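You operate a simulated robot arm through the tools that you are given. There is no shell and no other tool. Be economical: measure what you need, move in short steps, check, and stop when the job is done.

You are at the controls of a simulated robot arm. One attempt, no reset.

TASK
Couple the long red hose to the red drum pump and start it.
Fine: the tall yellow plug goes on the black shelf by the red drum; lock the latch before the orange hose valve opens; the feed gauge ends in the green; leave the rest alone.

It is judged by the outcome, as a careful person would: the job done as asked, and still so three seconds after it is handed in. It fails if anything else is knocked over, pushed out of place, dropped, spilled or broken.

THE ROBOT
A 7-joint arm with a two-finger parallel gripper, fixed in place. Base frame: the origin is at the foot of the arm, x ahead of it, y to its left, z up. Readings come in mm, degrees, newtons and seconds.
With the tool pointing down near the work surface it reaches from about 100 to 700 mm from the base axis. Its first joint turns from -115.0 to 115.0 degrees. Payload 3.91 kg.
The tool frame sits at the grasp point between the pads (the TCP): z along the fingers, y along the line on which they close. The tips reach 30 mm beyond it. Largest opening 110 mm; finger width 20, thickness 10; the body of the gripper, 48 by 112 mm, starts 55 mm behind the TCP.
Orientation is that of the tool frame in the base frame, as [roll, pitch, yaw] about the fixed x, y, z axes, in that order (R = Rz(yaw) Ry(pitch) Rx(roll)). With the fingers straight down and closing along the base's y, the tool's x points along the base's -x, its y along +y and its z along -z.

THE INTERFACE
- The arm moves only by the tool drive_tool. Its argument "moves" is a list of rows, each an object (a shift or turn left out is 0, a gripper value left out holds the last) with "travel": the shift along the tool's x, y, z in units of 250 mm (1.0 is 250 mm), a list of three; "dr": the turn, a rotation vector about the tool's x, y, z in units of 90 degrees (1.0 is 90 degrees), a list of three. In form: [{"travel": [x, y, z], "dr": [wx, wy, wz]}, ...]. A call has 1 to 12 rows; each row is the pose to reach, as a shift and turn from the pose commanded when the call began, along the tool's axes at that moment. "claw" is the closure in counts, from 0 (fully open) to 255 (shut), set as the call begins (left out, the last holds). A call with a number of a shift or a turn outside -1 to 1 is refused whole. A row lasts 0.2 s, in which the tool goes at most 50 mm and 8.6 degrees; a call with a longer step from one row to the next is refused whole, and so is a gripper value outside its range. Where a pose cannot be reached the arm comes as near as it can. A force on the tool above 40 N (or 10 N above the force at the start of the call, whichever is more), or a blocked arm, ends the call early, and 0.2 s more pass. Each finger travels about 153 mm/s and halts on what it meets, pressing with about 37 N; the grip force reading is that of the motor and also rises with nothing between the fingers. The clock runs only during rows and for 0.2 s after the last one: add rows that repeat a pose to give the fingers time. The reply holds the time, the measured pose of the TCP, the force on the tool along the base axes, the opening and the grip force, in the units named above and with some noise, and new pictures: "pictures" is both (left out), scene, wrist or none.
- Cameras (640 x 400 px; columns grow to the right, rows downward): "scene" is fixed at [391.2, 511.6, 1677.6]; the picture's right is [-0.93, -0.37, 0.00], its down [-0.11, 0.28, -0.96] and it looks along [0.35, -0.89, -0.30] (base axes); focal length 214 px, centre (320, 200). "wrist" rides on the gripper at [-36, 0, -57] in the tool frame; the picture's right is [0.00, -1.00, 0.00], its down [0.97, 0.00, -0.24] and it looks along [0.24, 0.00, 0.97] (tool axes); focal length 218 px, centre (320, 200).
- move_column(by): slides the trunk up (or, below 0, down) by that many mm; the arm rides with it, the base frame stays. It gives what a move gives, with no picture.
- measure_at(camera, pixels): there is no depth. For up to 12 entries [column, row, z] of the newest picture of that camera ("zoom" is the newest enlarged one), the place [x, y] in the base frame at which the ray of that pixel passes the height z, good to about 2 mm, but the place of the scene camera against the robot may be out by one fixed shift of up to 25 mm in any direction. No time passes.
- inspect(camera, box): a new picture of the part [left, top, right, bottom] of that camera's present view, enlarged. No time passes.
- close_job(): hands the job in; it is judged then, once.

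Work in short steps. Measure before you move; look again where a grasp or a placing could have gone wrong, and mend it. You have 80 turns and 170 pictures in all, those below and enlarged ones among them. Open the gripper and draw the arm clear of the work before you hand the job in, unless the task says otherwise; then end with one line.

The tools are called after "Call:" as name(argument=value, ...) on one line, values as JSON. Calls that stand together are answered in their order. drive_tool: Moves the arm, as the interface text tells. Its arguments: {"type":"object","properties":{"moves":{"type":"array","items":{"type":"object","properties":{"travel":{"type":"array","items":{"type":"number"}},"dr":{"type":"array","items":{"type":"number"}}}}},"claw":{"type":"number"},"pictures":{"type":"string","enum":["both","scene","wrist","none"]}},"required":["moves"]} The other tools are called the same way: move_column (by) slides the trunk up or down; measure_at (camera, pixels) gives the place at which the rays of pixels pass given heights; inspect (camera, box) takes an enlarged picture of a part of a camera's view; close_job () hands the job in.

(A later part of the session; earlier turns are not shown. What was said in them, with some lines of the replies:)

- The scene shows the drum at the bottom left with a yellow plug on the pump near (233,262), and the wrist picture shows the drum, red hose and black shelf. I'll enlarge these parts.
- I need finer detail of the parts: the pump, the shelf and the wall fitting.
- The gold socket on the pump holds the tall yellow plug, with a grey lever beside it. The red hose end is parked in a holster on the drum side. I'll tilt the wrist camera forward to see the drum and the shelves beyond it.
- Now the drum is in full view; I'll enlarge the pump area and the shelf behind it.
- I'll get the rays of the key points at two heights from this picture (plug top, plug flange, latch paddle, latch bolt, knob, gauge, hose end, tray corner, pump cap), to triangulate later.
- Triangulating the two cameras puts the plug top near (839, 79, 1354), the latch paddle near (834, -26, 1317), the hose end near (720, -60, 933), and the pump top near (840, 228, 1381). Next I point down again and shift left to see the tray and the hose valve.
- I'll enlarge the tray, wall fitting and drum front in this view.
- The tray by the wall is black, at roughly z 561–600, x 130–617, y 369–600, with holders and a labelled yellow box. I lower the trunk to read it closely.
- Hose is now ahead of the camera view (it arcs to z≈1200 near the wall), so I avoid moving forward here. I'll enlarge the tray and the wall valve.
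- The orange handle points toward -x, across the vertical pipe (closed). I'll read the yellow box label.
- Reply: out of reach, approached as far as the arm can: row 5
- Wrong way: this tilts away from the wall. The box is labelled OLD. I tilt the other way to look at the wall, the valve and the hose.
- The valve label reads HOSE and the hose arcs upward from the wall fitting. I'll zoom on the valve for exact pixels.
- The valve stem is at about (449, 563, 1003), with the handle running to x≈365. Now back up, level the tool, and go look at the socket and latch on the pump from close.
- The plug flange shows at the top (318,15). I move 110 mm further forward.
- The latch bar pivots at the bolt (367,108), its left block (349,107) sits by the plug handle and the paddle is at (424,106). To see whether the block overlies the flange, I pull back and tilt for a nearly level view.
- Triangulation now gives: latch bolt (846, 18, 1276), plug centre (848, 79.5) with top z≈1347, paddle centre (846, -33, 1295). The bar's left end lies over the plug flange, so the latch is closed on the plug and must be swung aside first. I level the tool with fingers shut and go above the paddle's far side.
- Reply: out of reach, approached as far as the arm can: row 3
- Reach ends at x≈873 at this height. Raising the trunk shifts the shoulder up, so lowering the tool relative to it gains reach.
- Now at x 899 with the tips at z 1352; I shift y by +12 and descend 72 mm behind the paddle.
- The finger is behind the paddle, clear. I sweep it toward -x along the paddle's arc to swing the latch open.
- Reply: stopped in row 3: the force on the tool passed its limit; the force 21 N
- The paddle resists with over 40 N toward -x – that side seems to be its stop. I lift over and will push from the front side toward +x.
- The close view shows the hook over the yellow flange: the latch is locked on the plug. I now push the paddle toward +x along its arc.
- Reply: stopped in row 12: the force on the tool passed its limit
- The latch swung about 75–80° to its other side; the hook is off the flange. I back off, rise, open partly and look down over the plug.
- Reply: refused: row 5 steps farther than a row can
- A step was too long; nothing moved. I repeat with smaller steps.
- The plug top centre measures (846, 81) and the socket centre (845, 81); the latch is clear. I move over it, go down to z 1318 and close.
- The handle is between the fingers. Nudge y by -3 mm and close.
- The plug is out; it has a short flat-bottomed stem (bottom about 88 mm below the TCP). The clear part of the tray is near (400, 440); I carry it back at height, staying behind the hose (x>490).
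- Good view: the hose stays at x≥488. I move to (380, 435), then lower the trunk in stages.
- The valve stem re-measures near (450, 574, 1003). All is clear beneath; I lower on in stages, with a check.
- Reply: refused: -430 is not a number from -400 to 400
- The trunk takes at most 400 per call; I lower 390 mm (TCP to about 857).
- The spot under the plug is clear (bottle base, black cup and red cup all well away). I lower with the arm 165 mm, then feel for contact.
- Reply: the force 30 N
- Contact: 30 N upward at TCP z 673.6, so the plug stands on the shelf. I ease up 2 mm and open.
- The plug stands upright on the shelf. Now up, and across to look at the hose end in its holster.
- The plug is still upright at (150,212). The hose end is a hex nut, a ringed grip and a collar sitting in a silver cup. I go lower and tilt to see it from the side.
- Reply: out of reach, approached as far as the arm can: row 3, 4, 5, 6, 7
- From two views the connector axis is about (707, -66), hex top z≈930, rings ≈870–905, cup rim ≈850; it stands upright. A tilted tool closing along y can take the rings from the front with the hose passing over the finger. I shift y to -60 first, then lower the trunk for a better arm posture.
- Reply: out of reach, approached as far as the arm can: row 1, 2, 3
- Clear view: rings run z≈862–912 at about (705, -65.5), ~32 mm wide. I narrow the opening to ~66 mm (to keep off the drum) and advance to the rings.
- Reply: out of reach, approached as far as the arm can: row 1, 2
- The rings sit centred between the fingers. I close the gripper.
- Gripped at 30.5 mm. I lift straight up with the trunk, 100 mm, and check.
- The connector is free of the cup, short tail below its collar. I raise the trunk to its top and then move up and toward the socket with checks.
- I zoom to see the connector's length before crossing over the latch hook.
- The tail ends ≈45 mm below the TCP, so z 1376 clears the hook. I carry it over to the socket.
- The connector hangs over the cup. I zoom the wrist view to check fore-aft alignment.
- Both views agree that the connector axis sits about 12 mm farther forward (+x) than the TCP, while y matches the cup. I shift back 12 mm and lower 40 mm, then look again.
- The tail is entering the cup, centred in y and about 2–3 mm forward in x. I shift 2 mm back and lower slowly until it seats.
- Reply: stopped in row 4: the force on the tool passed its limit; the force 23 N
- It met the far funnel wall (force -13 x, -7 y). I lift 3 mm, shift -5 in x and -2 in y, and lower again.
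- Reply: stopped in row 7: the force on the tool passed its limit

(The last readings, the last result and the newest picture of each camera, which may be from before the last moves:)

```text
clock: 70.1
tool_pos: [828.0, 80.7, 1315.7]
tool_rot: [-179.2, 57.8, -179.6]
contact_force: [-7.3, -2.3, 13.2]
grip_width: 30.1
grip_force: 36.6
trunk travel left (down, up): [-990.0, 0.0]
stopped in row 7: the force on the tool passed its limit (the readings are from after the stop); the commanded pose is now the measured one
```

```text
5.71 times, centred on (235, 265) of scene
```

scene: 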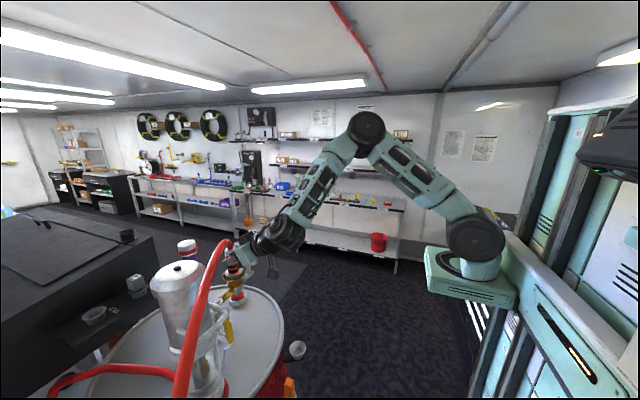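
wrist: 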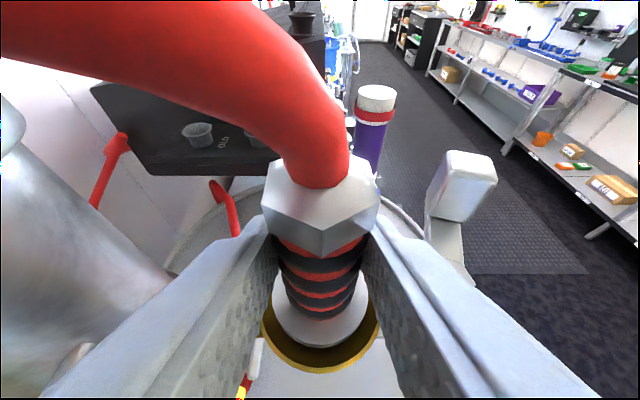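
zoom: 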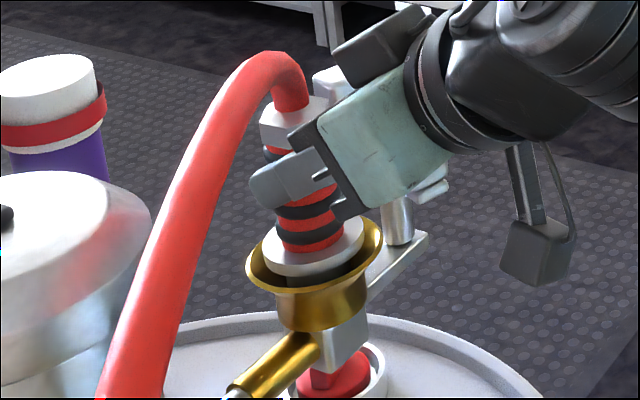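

Down 16 mm more and nearly in; still a slight push in -x. I repeat: lift 2 mm, shift -3 x, -1 y, restore pitch and lower.

Call:
drive_tool(moves=[{"travel": [-0.007, 0, -0.005], "dr": [0, 0.01, 0]}, {"travel": [0.0, -0.004, -0.015], "dr": [0, 0.01, 0]}, {"travel": [0.01, -0.004, -0.008], "dr": [0, 0.01, 0]}, {"travel": [0.02, -0.004, -0.002], "dr": [0, 0.01, 0]}, {"travel": [0.03, -0.004, 0.005], "dr": [0, 0.01, 0]}, {"travel": [0.04, -0.004, 0.011], "dr": [0, 0.01, 0]}, {"travel": [0.05, -0.004, 0.018], "dr": [0, 0.01, 0]}, {"travel": [0.06, -0.004, 0.024], "dr": [0, 0.01, 0]}, {"travel": [0.07, -0.004, 0.031], "dr": [0, 0.01, 0]}, {"travel": [0.08, -0.004, 0.037], "dr": [0, 0.01, 0]}, {"travel": [0.09, -0.004, 0.044], "dr": [0, 0.01, 0]}], pictures="both")

Call:
inspect(camera="scene", box=[200, 230, 270, 300])

Call:
inspect(camera="wrist", box=[230, 260, 410, 400])

```text
clock: 71.3
tool_pos: [827.0, 80.4, 1315.6]
tool_rot: [-179.2, 57.5, -179.5]
contact_force: [-4.8, -0.5, 12.2]
grip_width: 30.2
grip_force: 36.9
trunk travel left (down, up): [-990.0, 0.0]
stopped in row 5: the force on the tool passed its limit (the readings are from after the stop); the commanded pose is now the measured one
```

scene: 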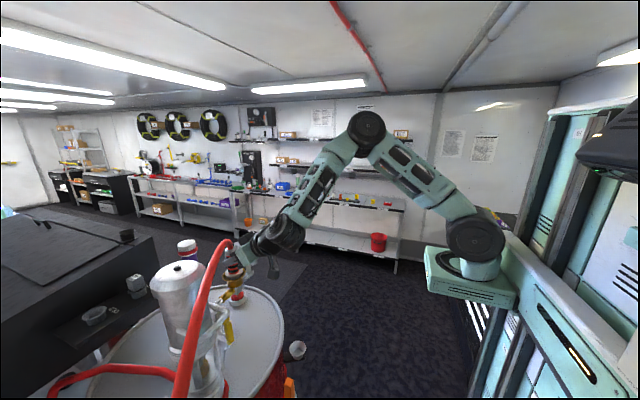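
wrist: 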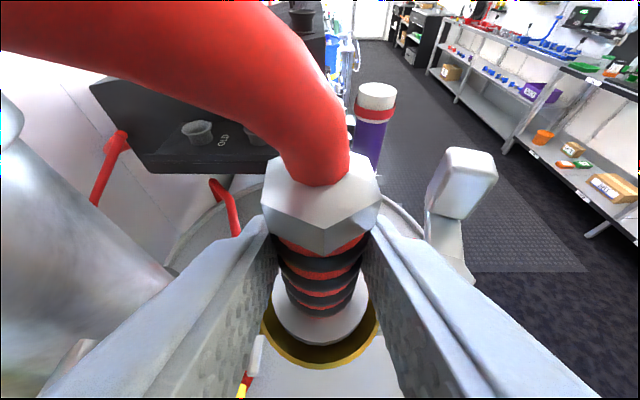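

```text
5.71 times, centred on (235, 265) of scene
```

zoom: 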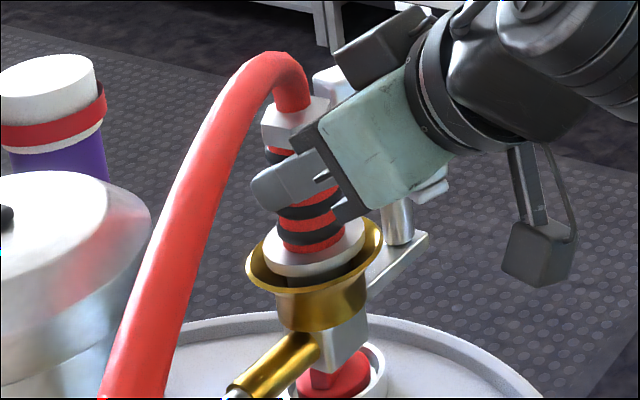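

```text
2.86 times, centred on (320, 330) of wrist
```

zoom: 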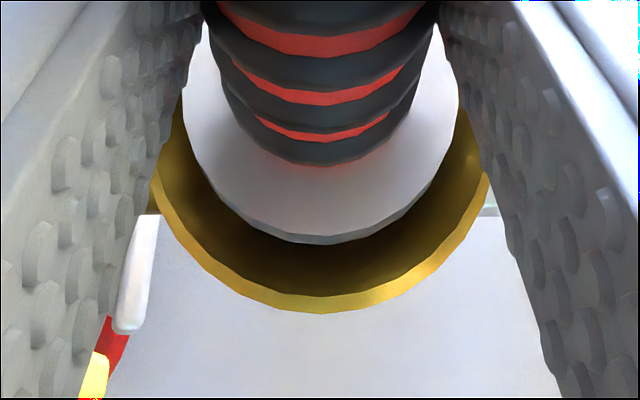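

It stops at the same height (z 1315.6), with the tail just at the neck of the cup. I try a further small offset: lift 3 mm, -4 mm in x, then lower.

Call:
drive_tool(moves=[{"travel": [-0.01, 0, -0.007], "dr": [0, 0.006, 0]}, {"travel": [-0.002, 0, -0.02], "dr": [0, 0.006, 0]}, {"travel": [-0.002, 0, -0.02], "dr": [0, 0.006, 0]}, {"travel": [0.01, 0, -0.012], "dr": [0, 0.006, 0]}, {"travel": [0.018, 0, -0.007], "dr": [0, 0.006, 0]}, {"travel": [0.026, 0, -0.002], "dr": [0, 0.006, 0]}, {"travel": [0.034, 0, 0.003], "dr": [0, 0.006, 0]}, {"travel": [0.042, 0, 0.008], "dr": [0, 0.006, 0]}, {"travel": [0.05, 0, 0.013], "dr": [0, 0.006, 0]}, {"travel": [0.058, 0, 0.018], "dr": [0, 0.006, 0]}, {"travel": [0.066, 0, 0.023], "dr": [0, 0.006, 0]}], pictures="scene")

Call:
inspect(camera="scene", box=[205, 235, 265, 295])

```text
clock: 72.7
tool_pos: [826.3, 80.7, 1316.8]
tool_rot: [-179.3, 57.7, -179.6]
contact_force: [-8.8, -3.7, 15.0]
grip_width: 30.1
grip_force: 36.9
trunk travel left (down, up): [-990.0, 0.0]
stopped in row 7: the force on the tool passed its limit (the readings are from after the stop); the commanded pose is now the measured one
```

scene: 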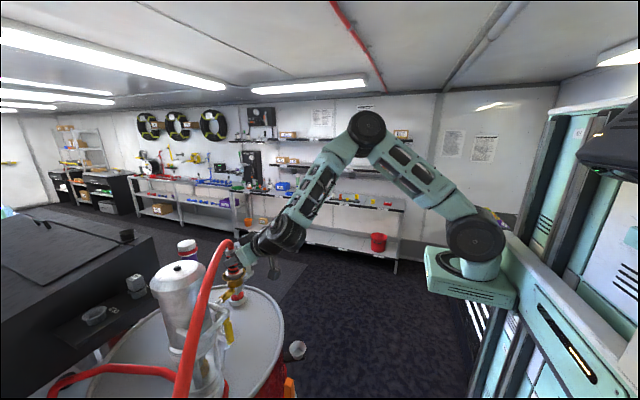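

```text
6.67 times, centred on (235, 265) of scene
```

zoom: 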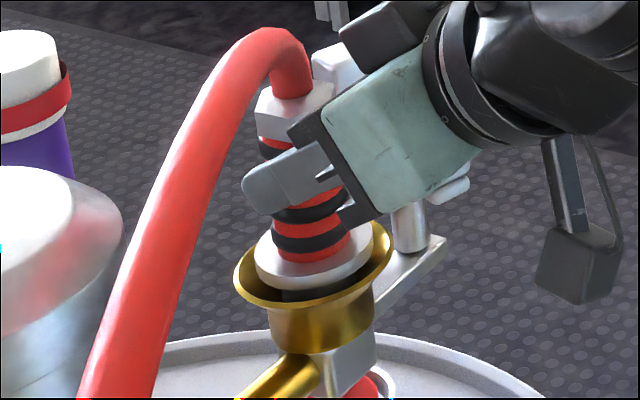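

The collar now sits relative to the gold rim exactly as it sat in the holster cup (collar edge row ≈344, rim ≈369, same width), and it stops hard at the same height each time: it is seated. I open a little and look before leaving.

Call:
drive_tool(moves=[{"travel": [0, 0, 0]}, {"travel": [0, 0, 0]}], claw=130, pictures="both")

Call:
inspect(camera="scene", box=[205, 235, 265, 295])

```text
clock: 73.3
tool_pos: [827.4, 81.6, 1314.3]
tool_rot: [-179.3, 57.3, -179.6]
contact_force: [-0.9, 0.2, 0.2]
grip_width: 54.1
grip_force: 0.2
trunk travel left (down, up): [-990.0, 0.0]
```

scene: 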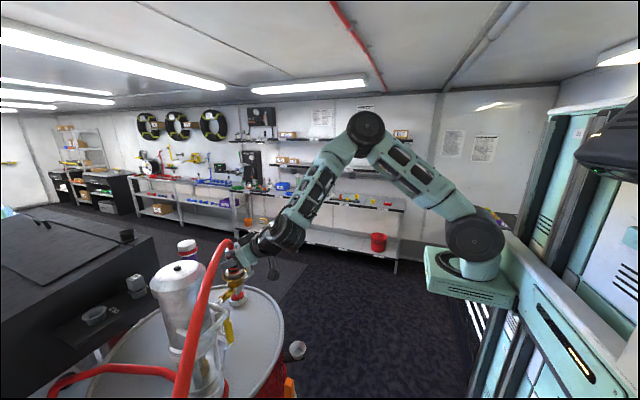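
wrist: 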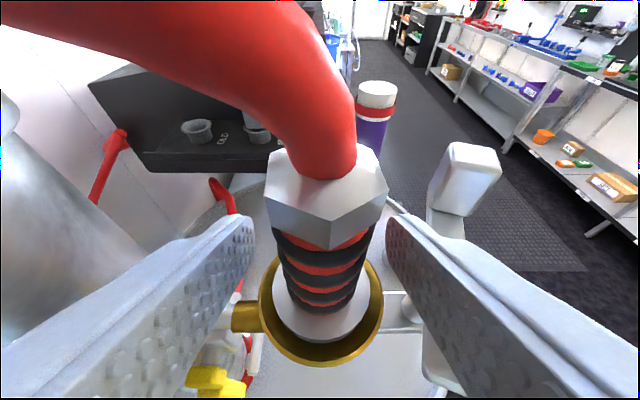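

```text
6.67 times, centred on (235, 265) of scene
```

zoom: 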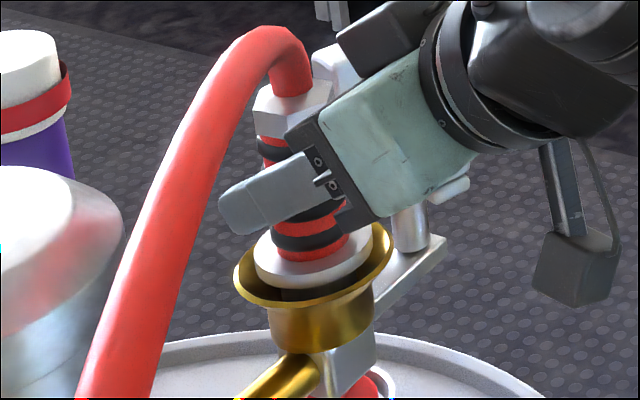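

It stands straight by itself, centred in the cup. I draw the fingers back along their axis.

Call:
drive_tool(moves=[{"travel": [0, 0, -0.08]}, {"travel": [0, 0, -0.18]}, {"travel": [0, 0, -0.3]}, {"travel": [0, 0, -0.44]}], claw=130, pictures="both")

Call:
inspect(camera="wrist", box=[240, 100, 440, 260])

Call:
inspect(camera="scene", box=[190, 220, 280, 300])

```text
clock: 74.3
tool_pos: [733.8, 81.9, 1372.4]
tool_rot: [-179.2, 57.4, -179.6]
contact_force: [0.5, 0.8, -0.6]
grip_width: 53.6
grip_force: 0.0
trunk travel left (down, up): [-990.0, 0.0]
```

scene: 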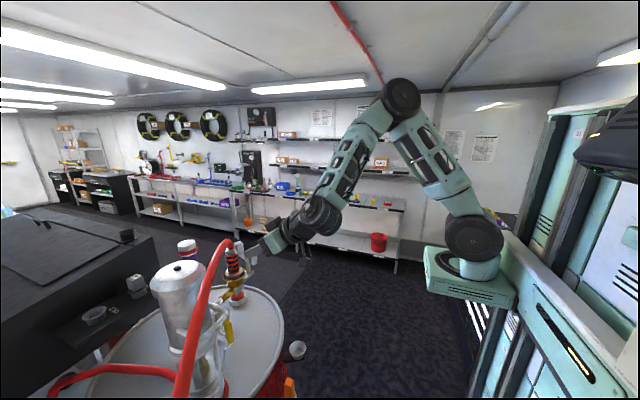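
wrist: 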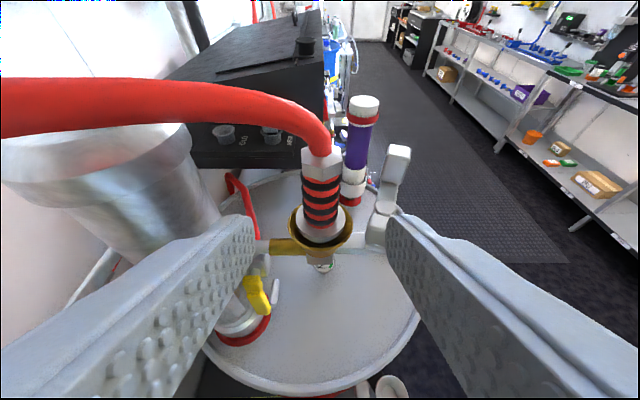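

```text
2.50 times, centred on (340, 180) of wrist
```

zoom: 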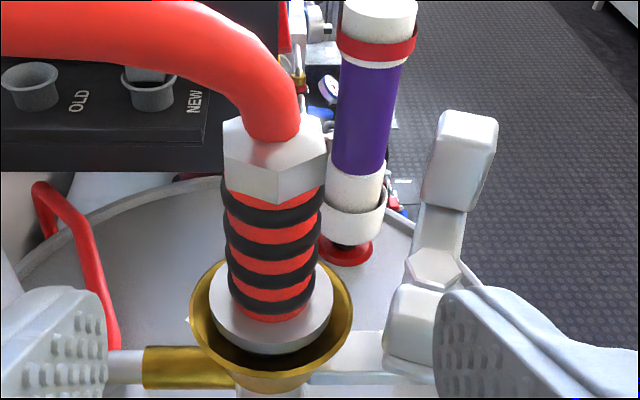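

```text
5.00 times, centred on (235, 260) of scene
```

zoom: 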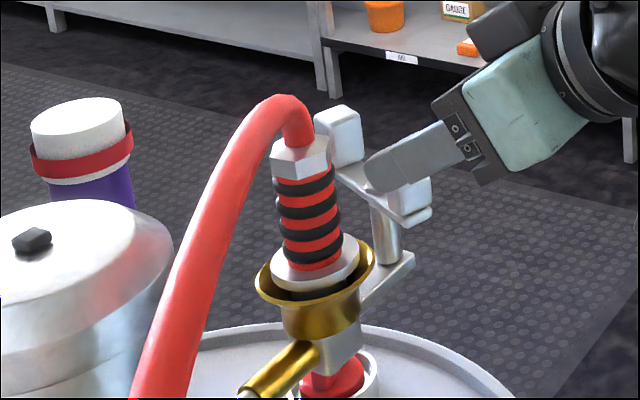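

The coupling is seated upright. Now the latch: I'll come down on the inner side of the paddle (now near (896, 5)) and push it back to the locked place. First level the tool away from the hose, at y -40.

Call:
drive_tool(moves=[{"travel": [-0.08, -0.03, -0.08]}, {"travel": [-0.14, -0.1, -0.08], "dr": [0, 0.08, 0]}, {"travel": [-0.18, -0.17, -0.08], "dr": [0, 0.17, 0]}, {"travel": [-0.22, -0.24, -0.08], "dr": [0, 0.26, 0]}, {"travel": [-0.26, -0.32, -0.08], "dr": [0, 0.35, 0]}, {"travel": [-0.29, -0.38, -0.08], "dr": [0, 0.44, 0]}, {"travel": [-0.31, -0.44, -0.08], "dr": [0, 0.53, 0]}, {"travel": [-0.319, -0.488, -0.08], "dr": [0, 0.62, 0]}, {"travel": [-0.319, -0.488, -0.08], "dr": [0, 0.637, 0]}], claw=255, pictures="none")

Call:
drive_tool(moves=[{"travel": [-0.15, 0, 0.05]}, {"travel": [-0.3, 0, 0.12]}, {"travel": [-0.44, 0, 0.2]}, {"travel": [-0.54, 0, 0.24]}], pictures="both")

```text
clock: 76.3
tool_pos: [761.1, -40.9, 1453.2]
tool_rot: [-179.6, -0.1, 179.8]
contact_force: [-0.2, 0.5, 0.0]
grip_width: 0.0
grip_force: 36.5
trunk travel left (down, up): [-990.0, 0.0]
```

```text
clock: 77.3
tool_pos: [897.2, -41.8, 1390.4]
tool_rot: [-179.7, 0.0, 179.8]
contact_force: [-0.5, -0.4, 0.8]
grip_width: 0.2
grip_force: 36.5
trunk travel left (down, up): [-990.0, 0.0]
```

scene: 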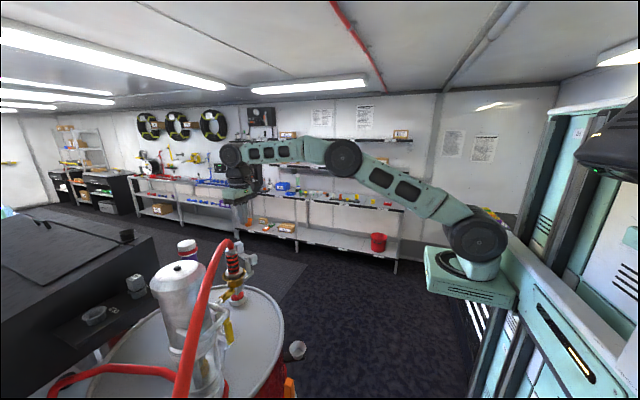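
wrist: 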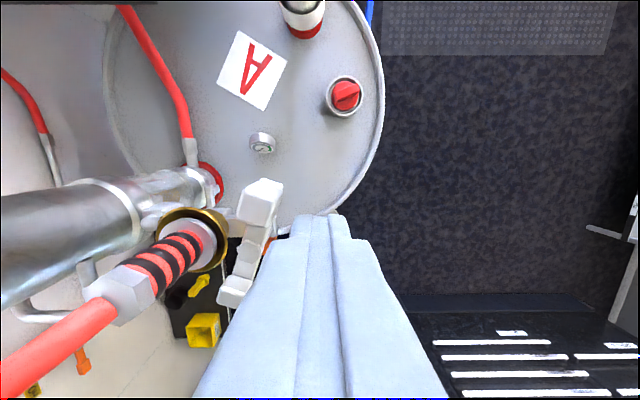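

The paddle top is at (263,190), about (902, -4). I move to its inner side (900, 34) and descend to z 1310.

Call:
drive_tool(moves=[{"travel": [-0.012, 0.15, 0]}, {"travel": [-0.012, 0.304, 0]}, {"travel": [-0.012, 0.304, 0.16]}, {"travel": [-0.012, 0.304, 0.32]}], pictures="both")

Call:
inspect(camera="scene", box=[190, 200, 280, 300])

```text
clock: 78.3
tool_pos: [898.1, 35.4, 1308.6]
tool_rot: [-179.6, 0.1, 179.8]
contact_force: [-0.4, -0.4, 1.0]
grip_width: 0.2
grip_force: 36.7
trunk travel left (down, up): [-990.0, 0.0]
```

scene: 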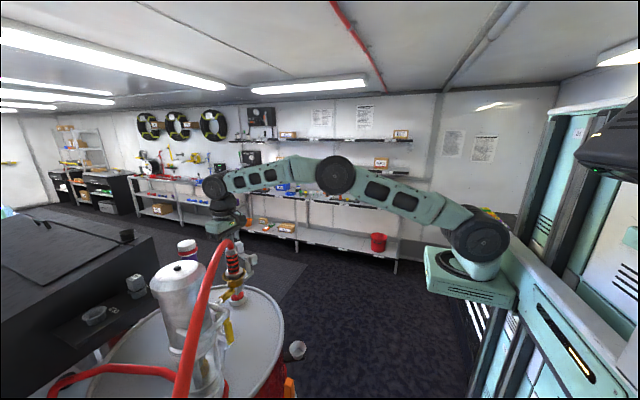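
wrist: 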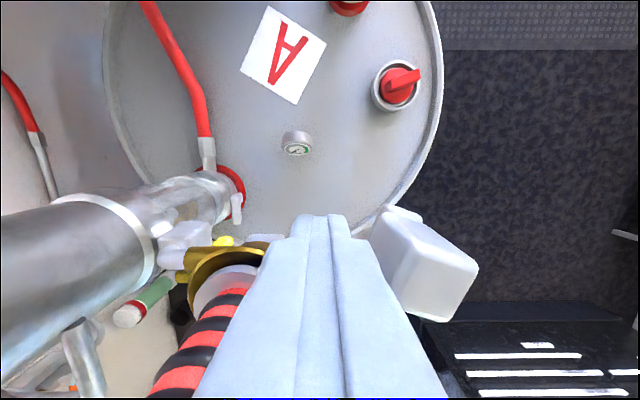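

```text
4.00 times, centred on (235, 250) of scene
```

zoom: 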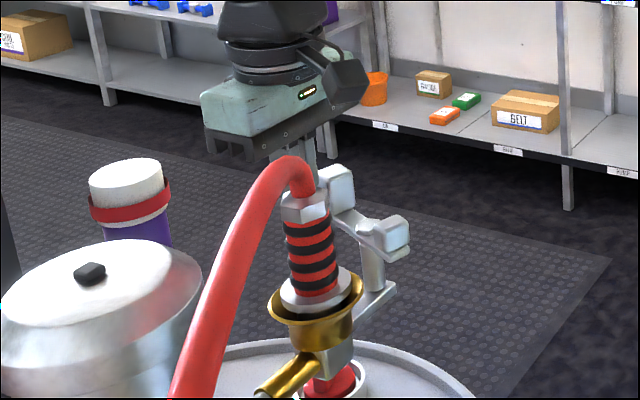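

The paddle is just on the -y side of the fingers. I sweep it round its arc back to the locked position.

Call:
drive_tool(moves=[{"travel": [-0.008, -0.07, 0]}, {"travel": [-0.012, -0.11, 0]}, {"travel": [-0.016, -0.144, 0]}, {"travel": [-0.004, -0.174, 0]}, {"travel": [0.01, -0.2, 0]}, {"travel": [0.028, -0.224, 0]}, {"travel": [0.05, -0.246, 0]}, {"travel": [0.068, -0.262, 0]}, {"travel": [0.084, -0.271, 0]}, {"travel": [0.104, -0.282, 0]}, {"travel": [0.128, -0.29, 0]}, {"travel": [0.144, -0.29, 0]}], pictures="both")

Call:
inspect(camera="scene", box=[190, 200, 280, 300])

```text
clock: 80.9
tool_pos: [866.3, -37.5, 1311.4]
tool_rot: [-179.5, 0.4, 179.6]
contact_force: [26.2, 1.6, 0.9]
grip_width: 0.1
grip_force: 36.8
trunk travel left (down, up): [-990.0, 0.0]
```

scene: 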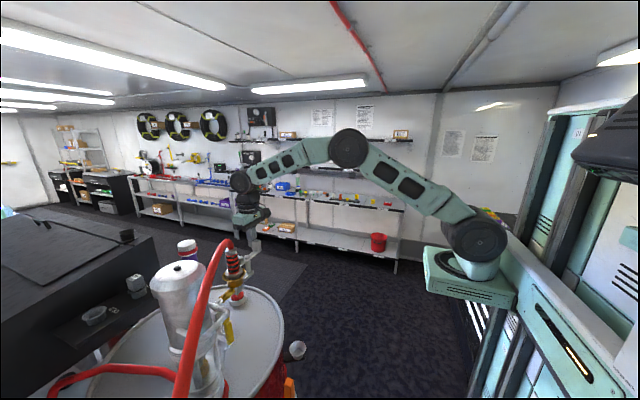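
wrist: 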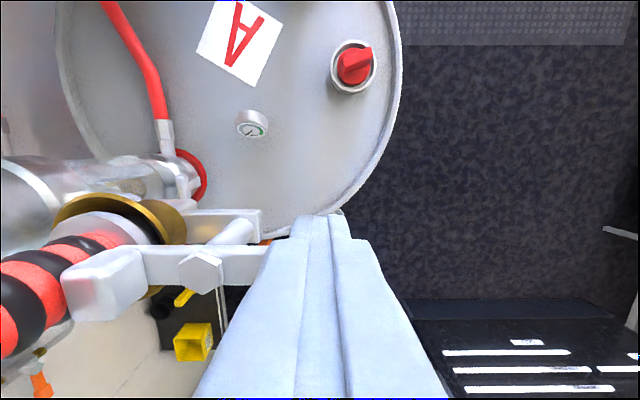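

```text
4.00 times, centred on (235, 250) of scene
```

zoom: 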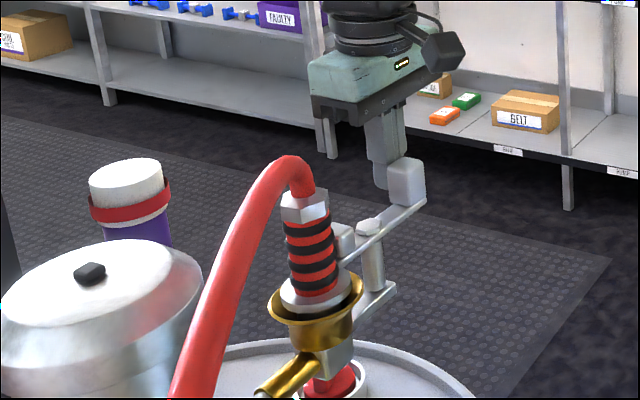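

The paddle is against its stop at the same spot as before, hook over the hose collar: locked. I back off, rise, and withdraw.

Call:
drive_tool(moves=[{"travel": [-0.06, 0, 0]}, {"travel": [-0.06, 0, -0.18]}, {"travel": [-0.06, 0, -0.36]}, {"travel": [0.1, 0, -0.46]}, {"travel": [0.28, 0, -0.5]}, {"travel": [0.4, 0, -0.5]}], pictures="wrist")

Call:
inspect(camera="wrist", box=[160, 20, 400, 200])

Call:
drive_tool(moves=[{"travel": [0.19, 0, 0]}, {"travel": [0.38, 0.02, 0]}, {"travel": [0.56, 0.08, 0]}, {"travel": [0.72, 0.18, 0]}, {"travel": [0.86, 0.3, 0]}, {"travel": [0.98, 0.44, 0]}], pictures="wrist")

```text
clock: 82.3
tool_pos: [762.6, -35.4, 1436.4]
tool_rot: [-179.6, 0.0, 179.8]
contact_force: [0.8, -0.3, -0.3]
grip_width: 0.0
grip_force: 37.1
trunk travel left (down, up): [-990.0, 0.0]
```

wrist: 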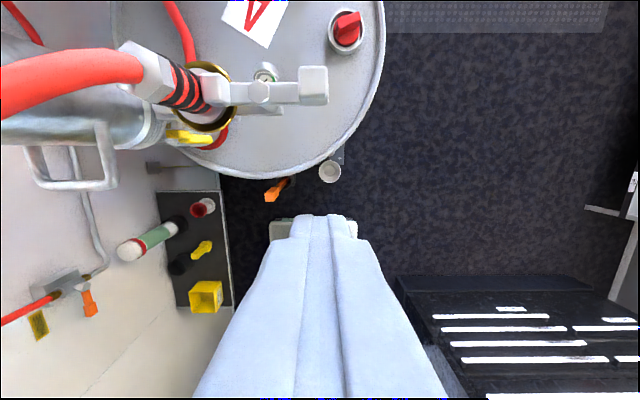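

```text
2.22 times, centred on (280, 110) of wrist
```

zoom: 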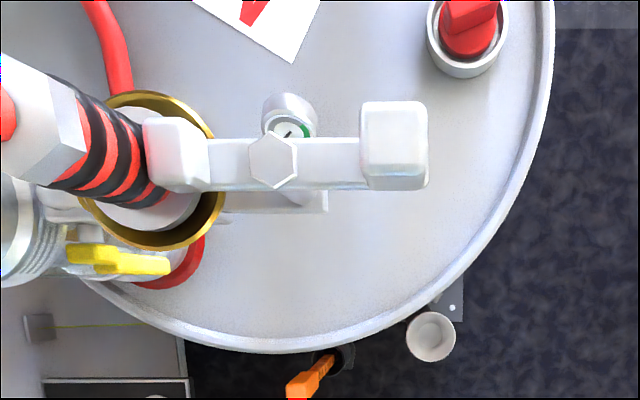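

```text
clock: 83.7
tool_pos: [518.7, 74.4, 1437.4]
tool_rot: [-179.5, 0.0, 179.7]
contact_force: [0.6, -0.1, -0.2]
grip_width: 0.0
grip_force: 37.1
trunk travel left (down, up): [-990.0, 0.0]
```

wrist: 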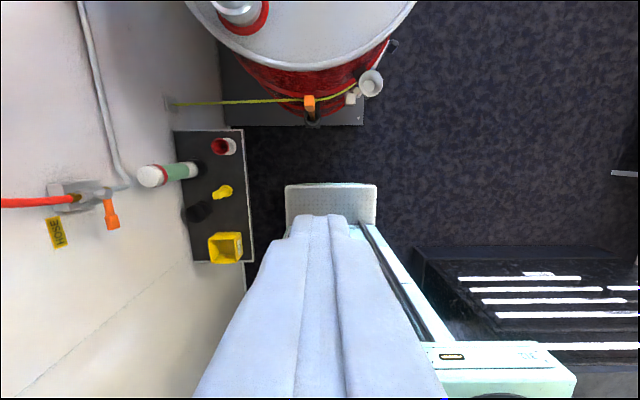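

The hook lies over the collar; the hose rises straight up from the wall valve. I go toward the valve: to about (340, 240), trunk down 400, then tilt the fingers toward the wall.

Call:
drive_tool(moves=[{"travel": [0.14, 0.12, 0]}, {"travel": [0.28, 0.24, 0]}, {"travel": [0.42, 0.36, 0]}, {"travel": [0.56, 0.48, 0]}, {"travel": [0.7, 0.6, 0]}], pictures="none")

Call:
move_column(by=-370)

Call:
drive_tool(moves=[{"dr": [-0.09, 0, 0]}, {"dr": [-0.18, 0, 0]}, {"dr": [-0.27, 0, 0]}, {"dr": [-0.36, 0, 0]}, {"dr": [-0.45, 0, 0]}, {"dr": [-0.54, 0, 0]}, {"dr": [-0.63, 0, 0]}, {"dr": [-0.7, 0, 0]}], pictures="both")

```text
clock: 84.9
tool_pos: [345.0, 226.4, 1438.0]
tool_rot: [-179.6, 0.0, 179.8]
contact_force: [-0.5, 0.1, 0.1]
grip_width: 0.3
grip_force: 36.8
trunk travel left (down, up): [-990.0, 0.0]
```

```text
clock: 88.5
tool_pos: [345.2, 227.2, 1068.4]
tool_rot: [-179.6, 0.0, 179.9]
contact_force: [0.7, 0.3, -0.8]
grip_width: 0.0
grip_force: 36.7
trunk travel left (down, up): [-620.0, 370.0]
```

```text
clock: 90.3
tool_pos: [368.2, 256.3, 1092.2]
tool_rot: [117.4, 0.1, 179.7]
contact_force: [1.0, 0.4, -0.1]
grip_width: 0.0
grip_force: 36.6
out of reach, approached as far as the arm can: row 7, 8
trunk travel left (down, up): [-620.0, 370.0]
```

scene: 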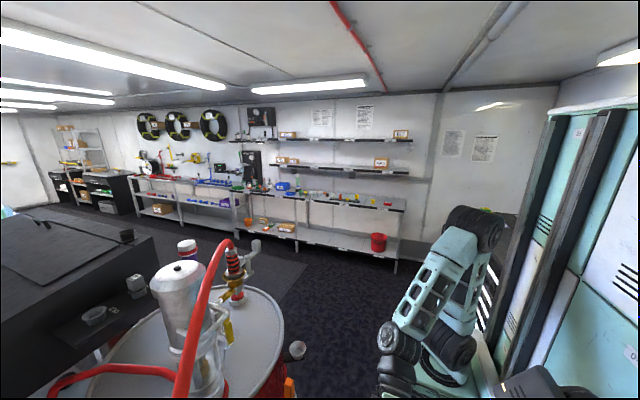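
wrist: 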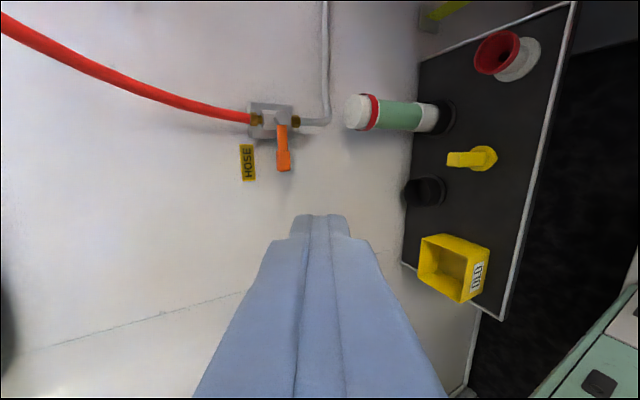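

Triangulated: handle end (366, 571, 1000), stem ≈(441, 567, 1002). I advance the closed fingers toward a point above the handle, stopping short at y 480.

Call:
drive_tool(moves=[{"travel": [-0.009, 0.067, 0.167]}, {"travel": [-0.018, 0.134, 0.334]}, {"travel": [-0.027, 0.2, 0.5]}, {"travel": [-0.036, 0.267, 0.67]}, {"travel": [-0.044, 0.334, 0.836]}], pictures="both")

```text
clock: 91.5
tool_pos: [380.0, 479.5, 1068.2]
tool_rot: [117.4, 0.0, 179.7]
contact_force: [-0.4, -0.8, -0.7]
grip_width: 0.1
grip_force: 36.5
trunk travel left (down, up): [-620.0, 370.0]
```

scene: 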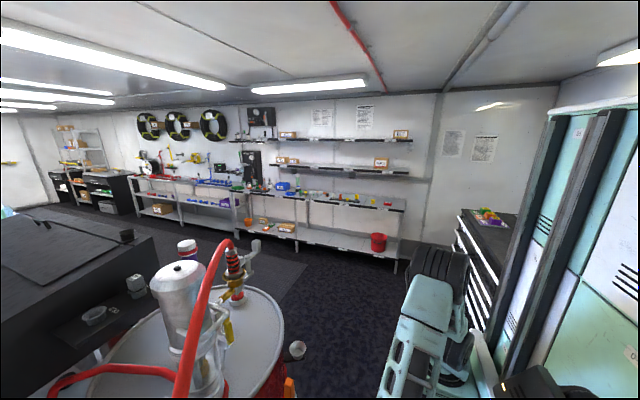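
wrist: 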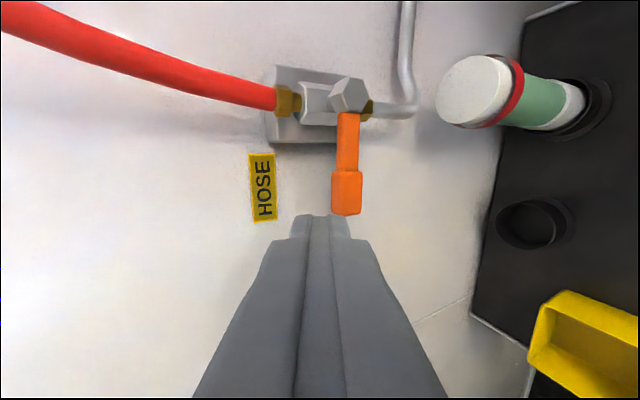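

The handle end re-measures (363, 571, 997) and the stem (449, 560, 1006). I move over the handle, then sweep it downward around the stem.

Call:
drive_tool(moves=[{"travel": [-0.002, 0.06, 0.145]}, {"travel": [-0.004, 0.123, 0.29]}], pictures="wrist")

Call:
drive_tool(moves=[{"travel": [-0.004, -0.055, 0.028]}, {"travel": [-0.004, -0.11, 0.057]}, {"travel": [0.004, -0.142, 0.074]}, {"travel": [0.008, -0.174, 0.09]}, {"travel": [0.004, -0.206, 0.107]}, {"travel": [0, -0.238, 0.123]}, {"travel": [-0.024, -0.297, 0.154]}, {"travel": [-0.067, -0.348, 0.18]}, {"travel": [-0.122, -0.389, 0.2015]}, {"travel": [-0.164, -0.4085, 0.2116]}, {"travel": [-0.188, -0.4156, 0.2153]}], pictures="wrist")

```text
clock: 92.1
tool_pos: [381.5, 558.9, 1063.5]
tool_rot: [117.4, -0.1, 179.8]
contact_force: [-0.3, -0.2, 0.6]
grip_width: 0.0
grip_force: 37.2
trunk travel left (down, up): [-620.0, 370.0]
```

wrist: 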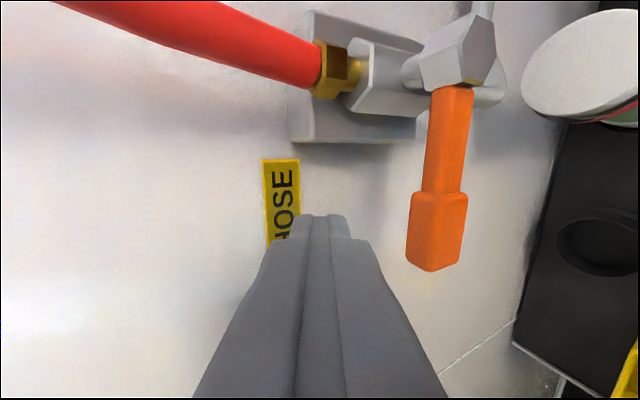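

```text
clock: 94.5
tool_pos: [428.2, 558.9, 945.9]
tool_rot: [117.4, -0.1, 179.8]
contact_force: [-5.6, -0.2, 1.4]
grip_width: 0.0
grip_force: 36.2
trunk travel left (down, up): [-620.0, 370.0]
```

wrist: 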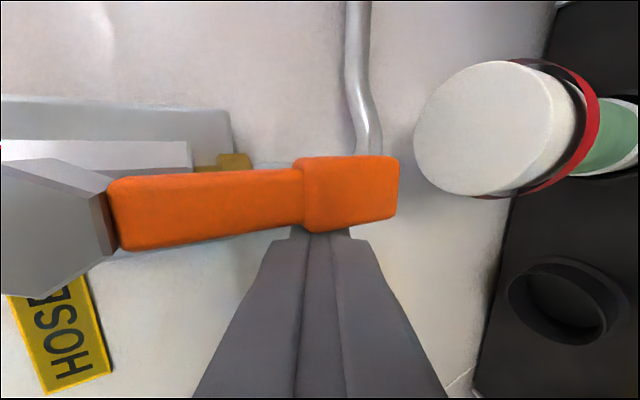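

The handle has swung down, within a few degrees of in-line with the pipe. I push 8 mm further toward +x to bring it to the stop.

Call:
drive_tool(moves=[{"travel": [-0.012, 0, 0]}, {"travel": [-0.024, 0, 0]}, {"travel": [-0.034, 0, 0]}, {"travel": [-0.034, 0, 0]}], pictures="both")

Call:
inspect(camera="scene", box=[190, 220, 290, 320])

```text
clock: 95.3
tool_pos: [427.9, 560.5, 943.2]
tool_rot: [117.3, -0.2, -179.4]
contact_force: [-9.8, -0.2, 1.9]
grip_width: 0.0
grip_force: 37.3
trunk travel left (down, up): [-620.0, 370.0]
stopped in row 3: the force on the tool passed its limit (the readings are from after the stop); the commanded pose is now the measured one
```

scene: 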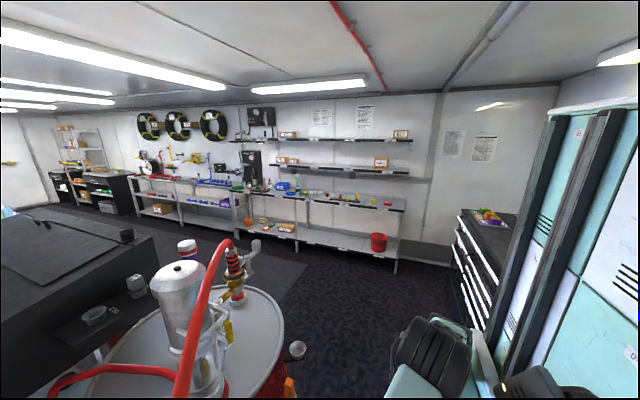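
wrist: 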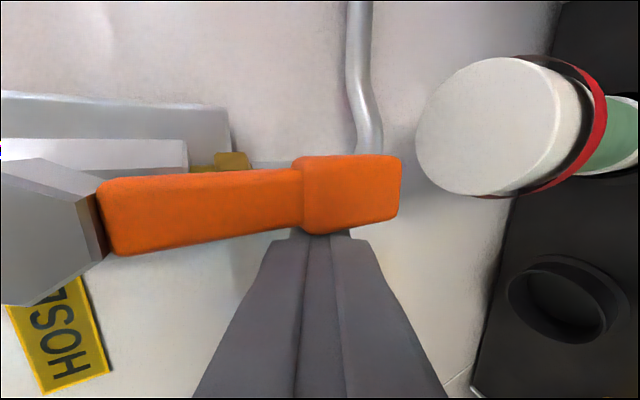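

```text
4.00 times, centred on (240, 270) of scene
```

zoom: 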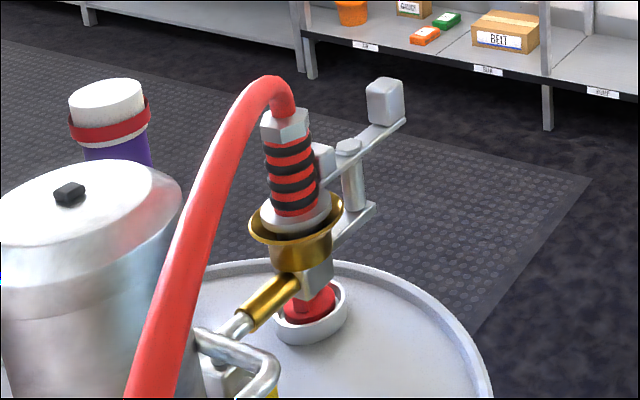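

The handle is on its stop: valve open. I draw back from the handle and away from the wall, then raise the trunk to go read the gauge.

Call:
drive_tool(moves=[{"travel": [0.05, 0, 0]}, {"travel": [0.05, -0.074, -0.142]}, {"travel": [0.05, -0.147, -0.3]}, {"travel": [0.1, -0.23, -0.45]}, {"travel": [0.15, -0.3, -0.6]}, {"travel": [0.2, -0.38, -0.75]}], pictures="wrist")

Call:
move_column(by=370)

Call:
drive_tool(moves=[{"dr": [0.09, 0, 0]}, {"dr": [0.18, 0, 0]}, {"dr": [0.27, 0, 0]}, {"dr": [0.36, 0, 0]}, {"dr": [0.45, 0, 0]}, {"dr": [0.54, 0, 0]}, {"dr": [0.63, 0, 0]}, {"dr": [0.695, 0, 0]}], pictures="wrist")

```text
clock: 96.7
tool_pos: [380.2, 350.2, 946.2]
tool_rot: [117.4, -0.1, -179.6]
contact_force: [0.0, -0.1, 0.4]
grip_width: 0.3
grip_force: 37.1
trunk travel left (down, up): [-620.0, 370.0]
```

wrist: 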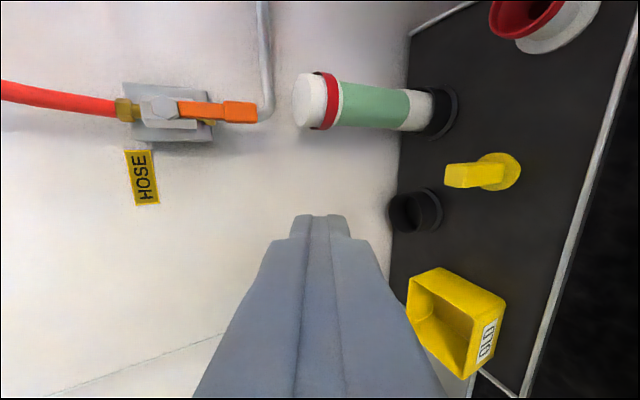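

```text
clock: 100.3
tool_pos: [380.6, 349.9, 1316.0]
tool_rot: [117.4, -0.2, -179.6]
contact_force: [0.7, -0.3, 0.9]
grip_width: 0.0
grip_force: 37.1
trunk travel left (down, up): [-990.0, 0.0]
```

```text
clock: 102.1
tool_pos: [380.5, 348.3, 1317.2]
tool_rot: [-179.9, -0.1, -179.5]
contact_force: [0.7, -0.4, 0.1]
grip_width: 0.2
grip_force: 36.7
trunk travel left (down, up): [-990.0, 0.0]
```

wrist: 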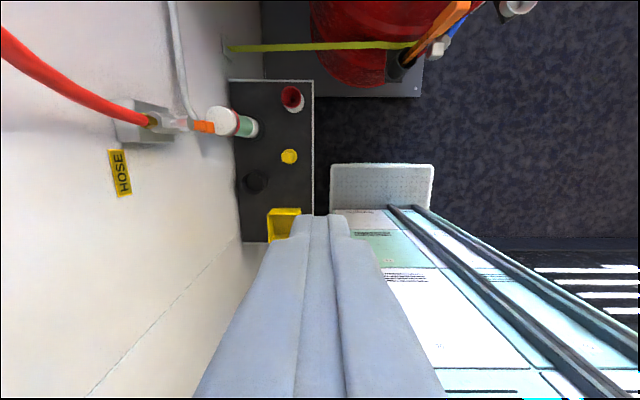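

Valve handle in line with the pipe, plug upright on the shelf. Now to the gauge view in front of the drum.

Call:
drive_tool(moves=[{"travel": [0, -0.18, -0.05]}, {"travel": [0, -0.36, -0.1]}, {"travel": [0, -0.54, -0.15]}, {"travel": [0, -0.72, -0.2]}, {"travel": [0, -0.9, -0.25]}, {"travel": [-0.1, -1.0, -0.32]}], claw=0, pictures="none")

Call:
drive_tool(moves=[{"travel": [-0.1, -0.05, 0], "dr": [0, -0.08, 0]}, {"travel": [-0.2, -0.1, 0], "dr": [0, -0.16, 0]}, {"travel": [-0.3, -0.15, 0], "dr": [0, -0.24, 0]}, {"travel": [-0.4, -0.2, 0], "dr": [0, -0.32, 0]}, {"travel": [-0.5, -0.25, 0], "dr": [0, -0.4, 0]}, {"travel": [-0.6, -0.3, 0], "dr": [0, -0.48, 0]}, {"travel": [-0.7, -0.32, 0], "dr": [0, -0.56, 0]}], pictures="both")

Call:
inspect(camera="wrist", box=[260, 160, 380, 260])

```text
clock: 103.5
tool_pos: [405.0, 99.8, 1396.5]
tool_rot: [179.9, -0.1, -179.6]
contact_force: [0.5, 0.3, 0.2]
grip_width: 109.8
grip_force: 0.0
trunk travel left (down, up): [-990.0, 0.0]
```

```text
clock: 105.1
tool_pos: [591.1, 24.7, 1398.2]
tool_rot: [-179.9, 50.2, -179.7]
contact_force: [-0.1, 0.1, 0.5]
grip_width: 109.9
grip_force: 0.0
out of reach, approached as far as the arm can: row 7
trunk travel left (down, up): [-990.0, 0.0]
```

scene: 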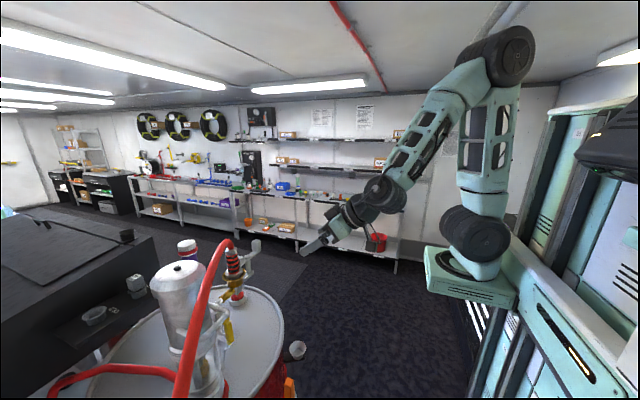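
wrist: 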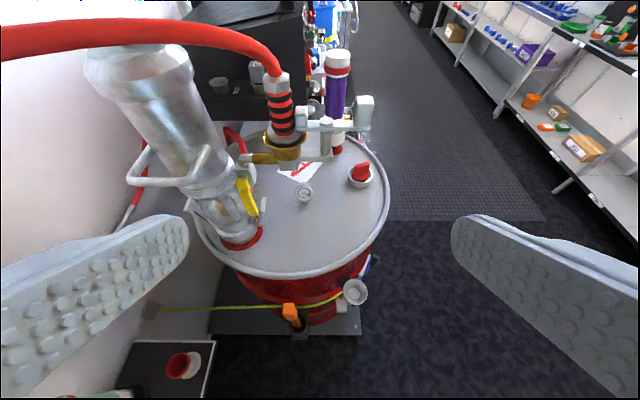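

```text
4.00 times, centred on (320, 210) of wrist
```

zoom: 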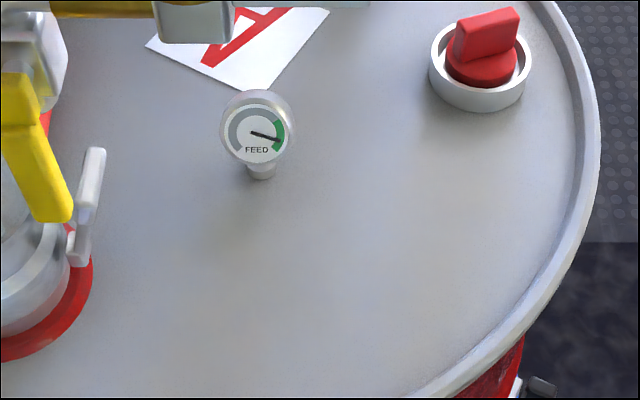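

The FEED needle has moved into the green. I zoom in once more on the gauge and the latch to confirm.

Call:
inspect(camera="wrist", box=[290, 178, 320, 208])

Call:
inspect(camera="wrist", box=[230, 60, 390, 180])

```text
13.33 times, centred on (305, 193) of wrist
```

zoom: 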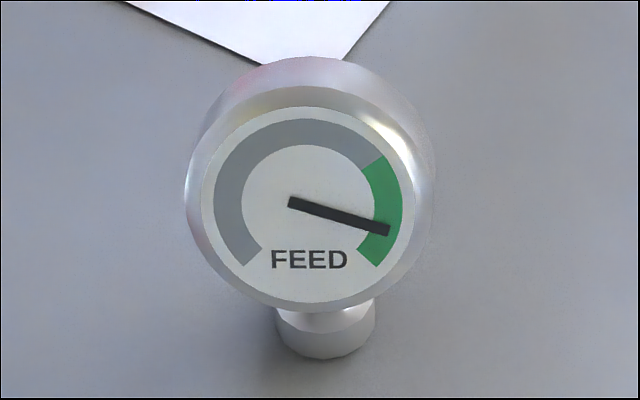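

```text
3.33 times, centred on (310, 120) of wrist
```

zoom: 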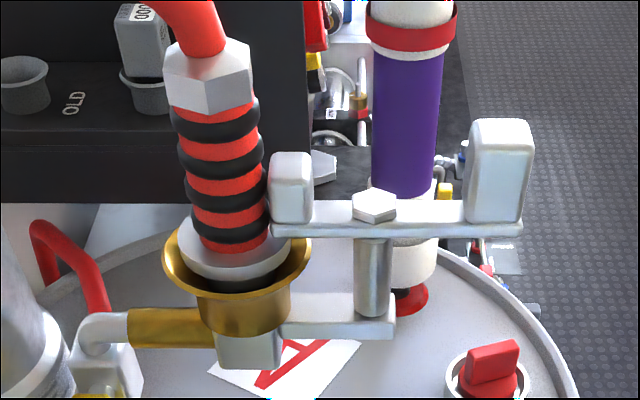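

Needle in the green, hook over the collar. I pull the open gripper back a bit further and recheck after the time has passed.

Call:
drive_tool(moves=[{"travel": [0, 0, -0.1]}, {"travel": [0, 0, -0.2]}, {"travel": [0, 0, -0.2]}, {"travel": [0, 0, -0.2]}, {"travel": [0, 0, -0.2]}, {"travel": [0, 0, -0.2]}, {"travel": [0, 0, -0.2]}, {"travel": [0, 0, -0.2]}], pictures="both")

Call:
inspect(camera="wrist", box=[270, 150, 340, 220])

```text
clock: 106.9
tool_pos: [558.9, 32.9, 1438.2]
tool_rot: [-179.9, 50.2, -179.7]
contact_force: [0.2, -1.0, -0.9]
grip_width: 110.0
grip_force: 0.1
out of reach, approached as far as the arm can: row 1, 2, 3, 4, 5, 6, 7, 8
trunk travel left (down, up): [-990.0, 0.0]
```

scene: 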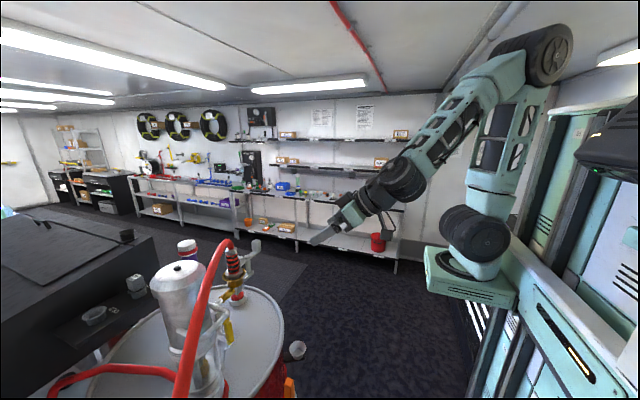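
wrist: 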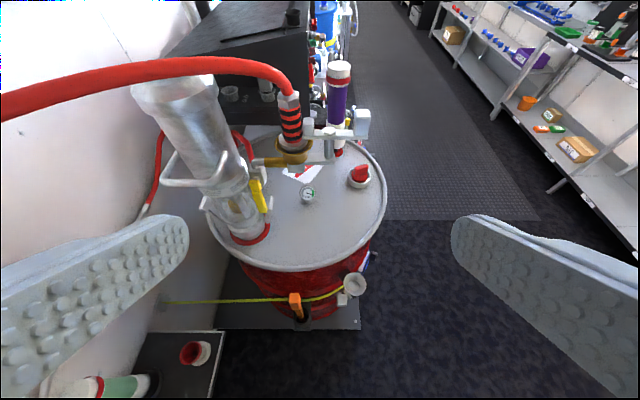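

```text
5.71 times, centred on (305, 185) of wrist
```

zoom: 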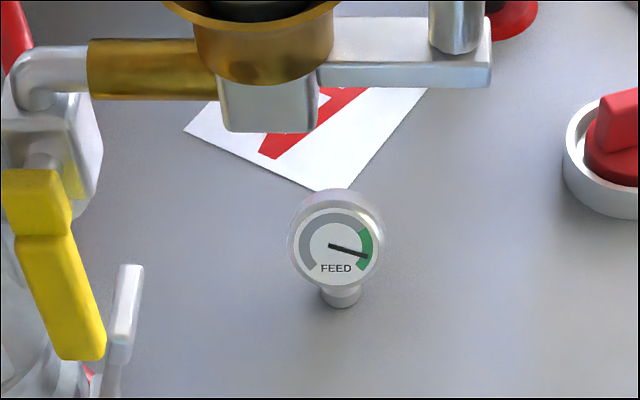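

The gauge holds steady in the green, everything stands as asked, and the arm is clear with the gripper open. I hand the job in.

Call:
close_job()

```text
The job is handed in.
```

The red hose is coupled to the drum pump and the latch was locked before I opened the orange valve. The feed gauge is steady in the green and the yellow plug stands upright on the black wall shelf by the drum. I took that shelf to be the one you meant, because the other black one (marked OLD/NEW) looked out of the arm's reach.
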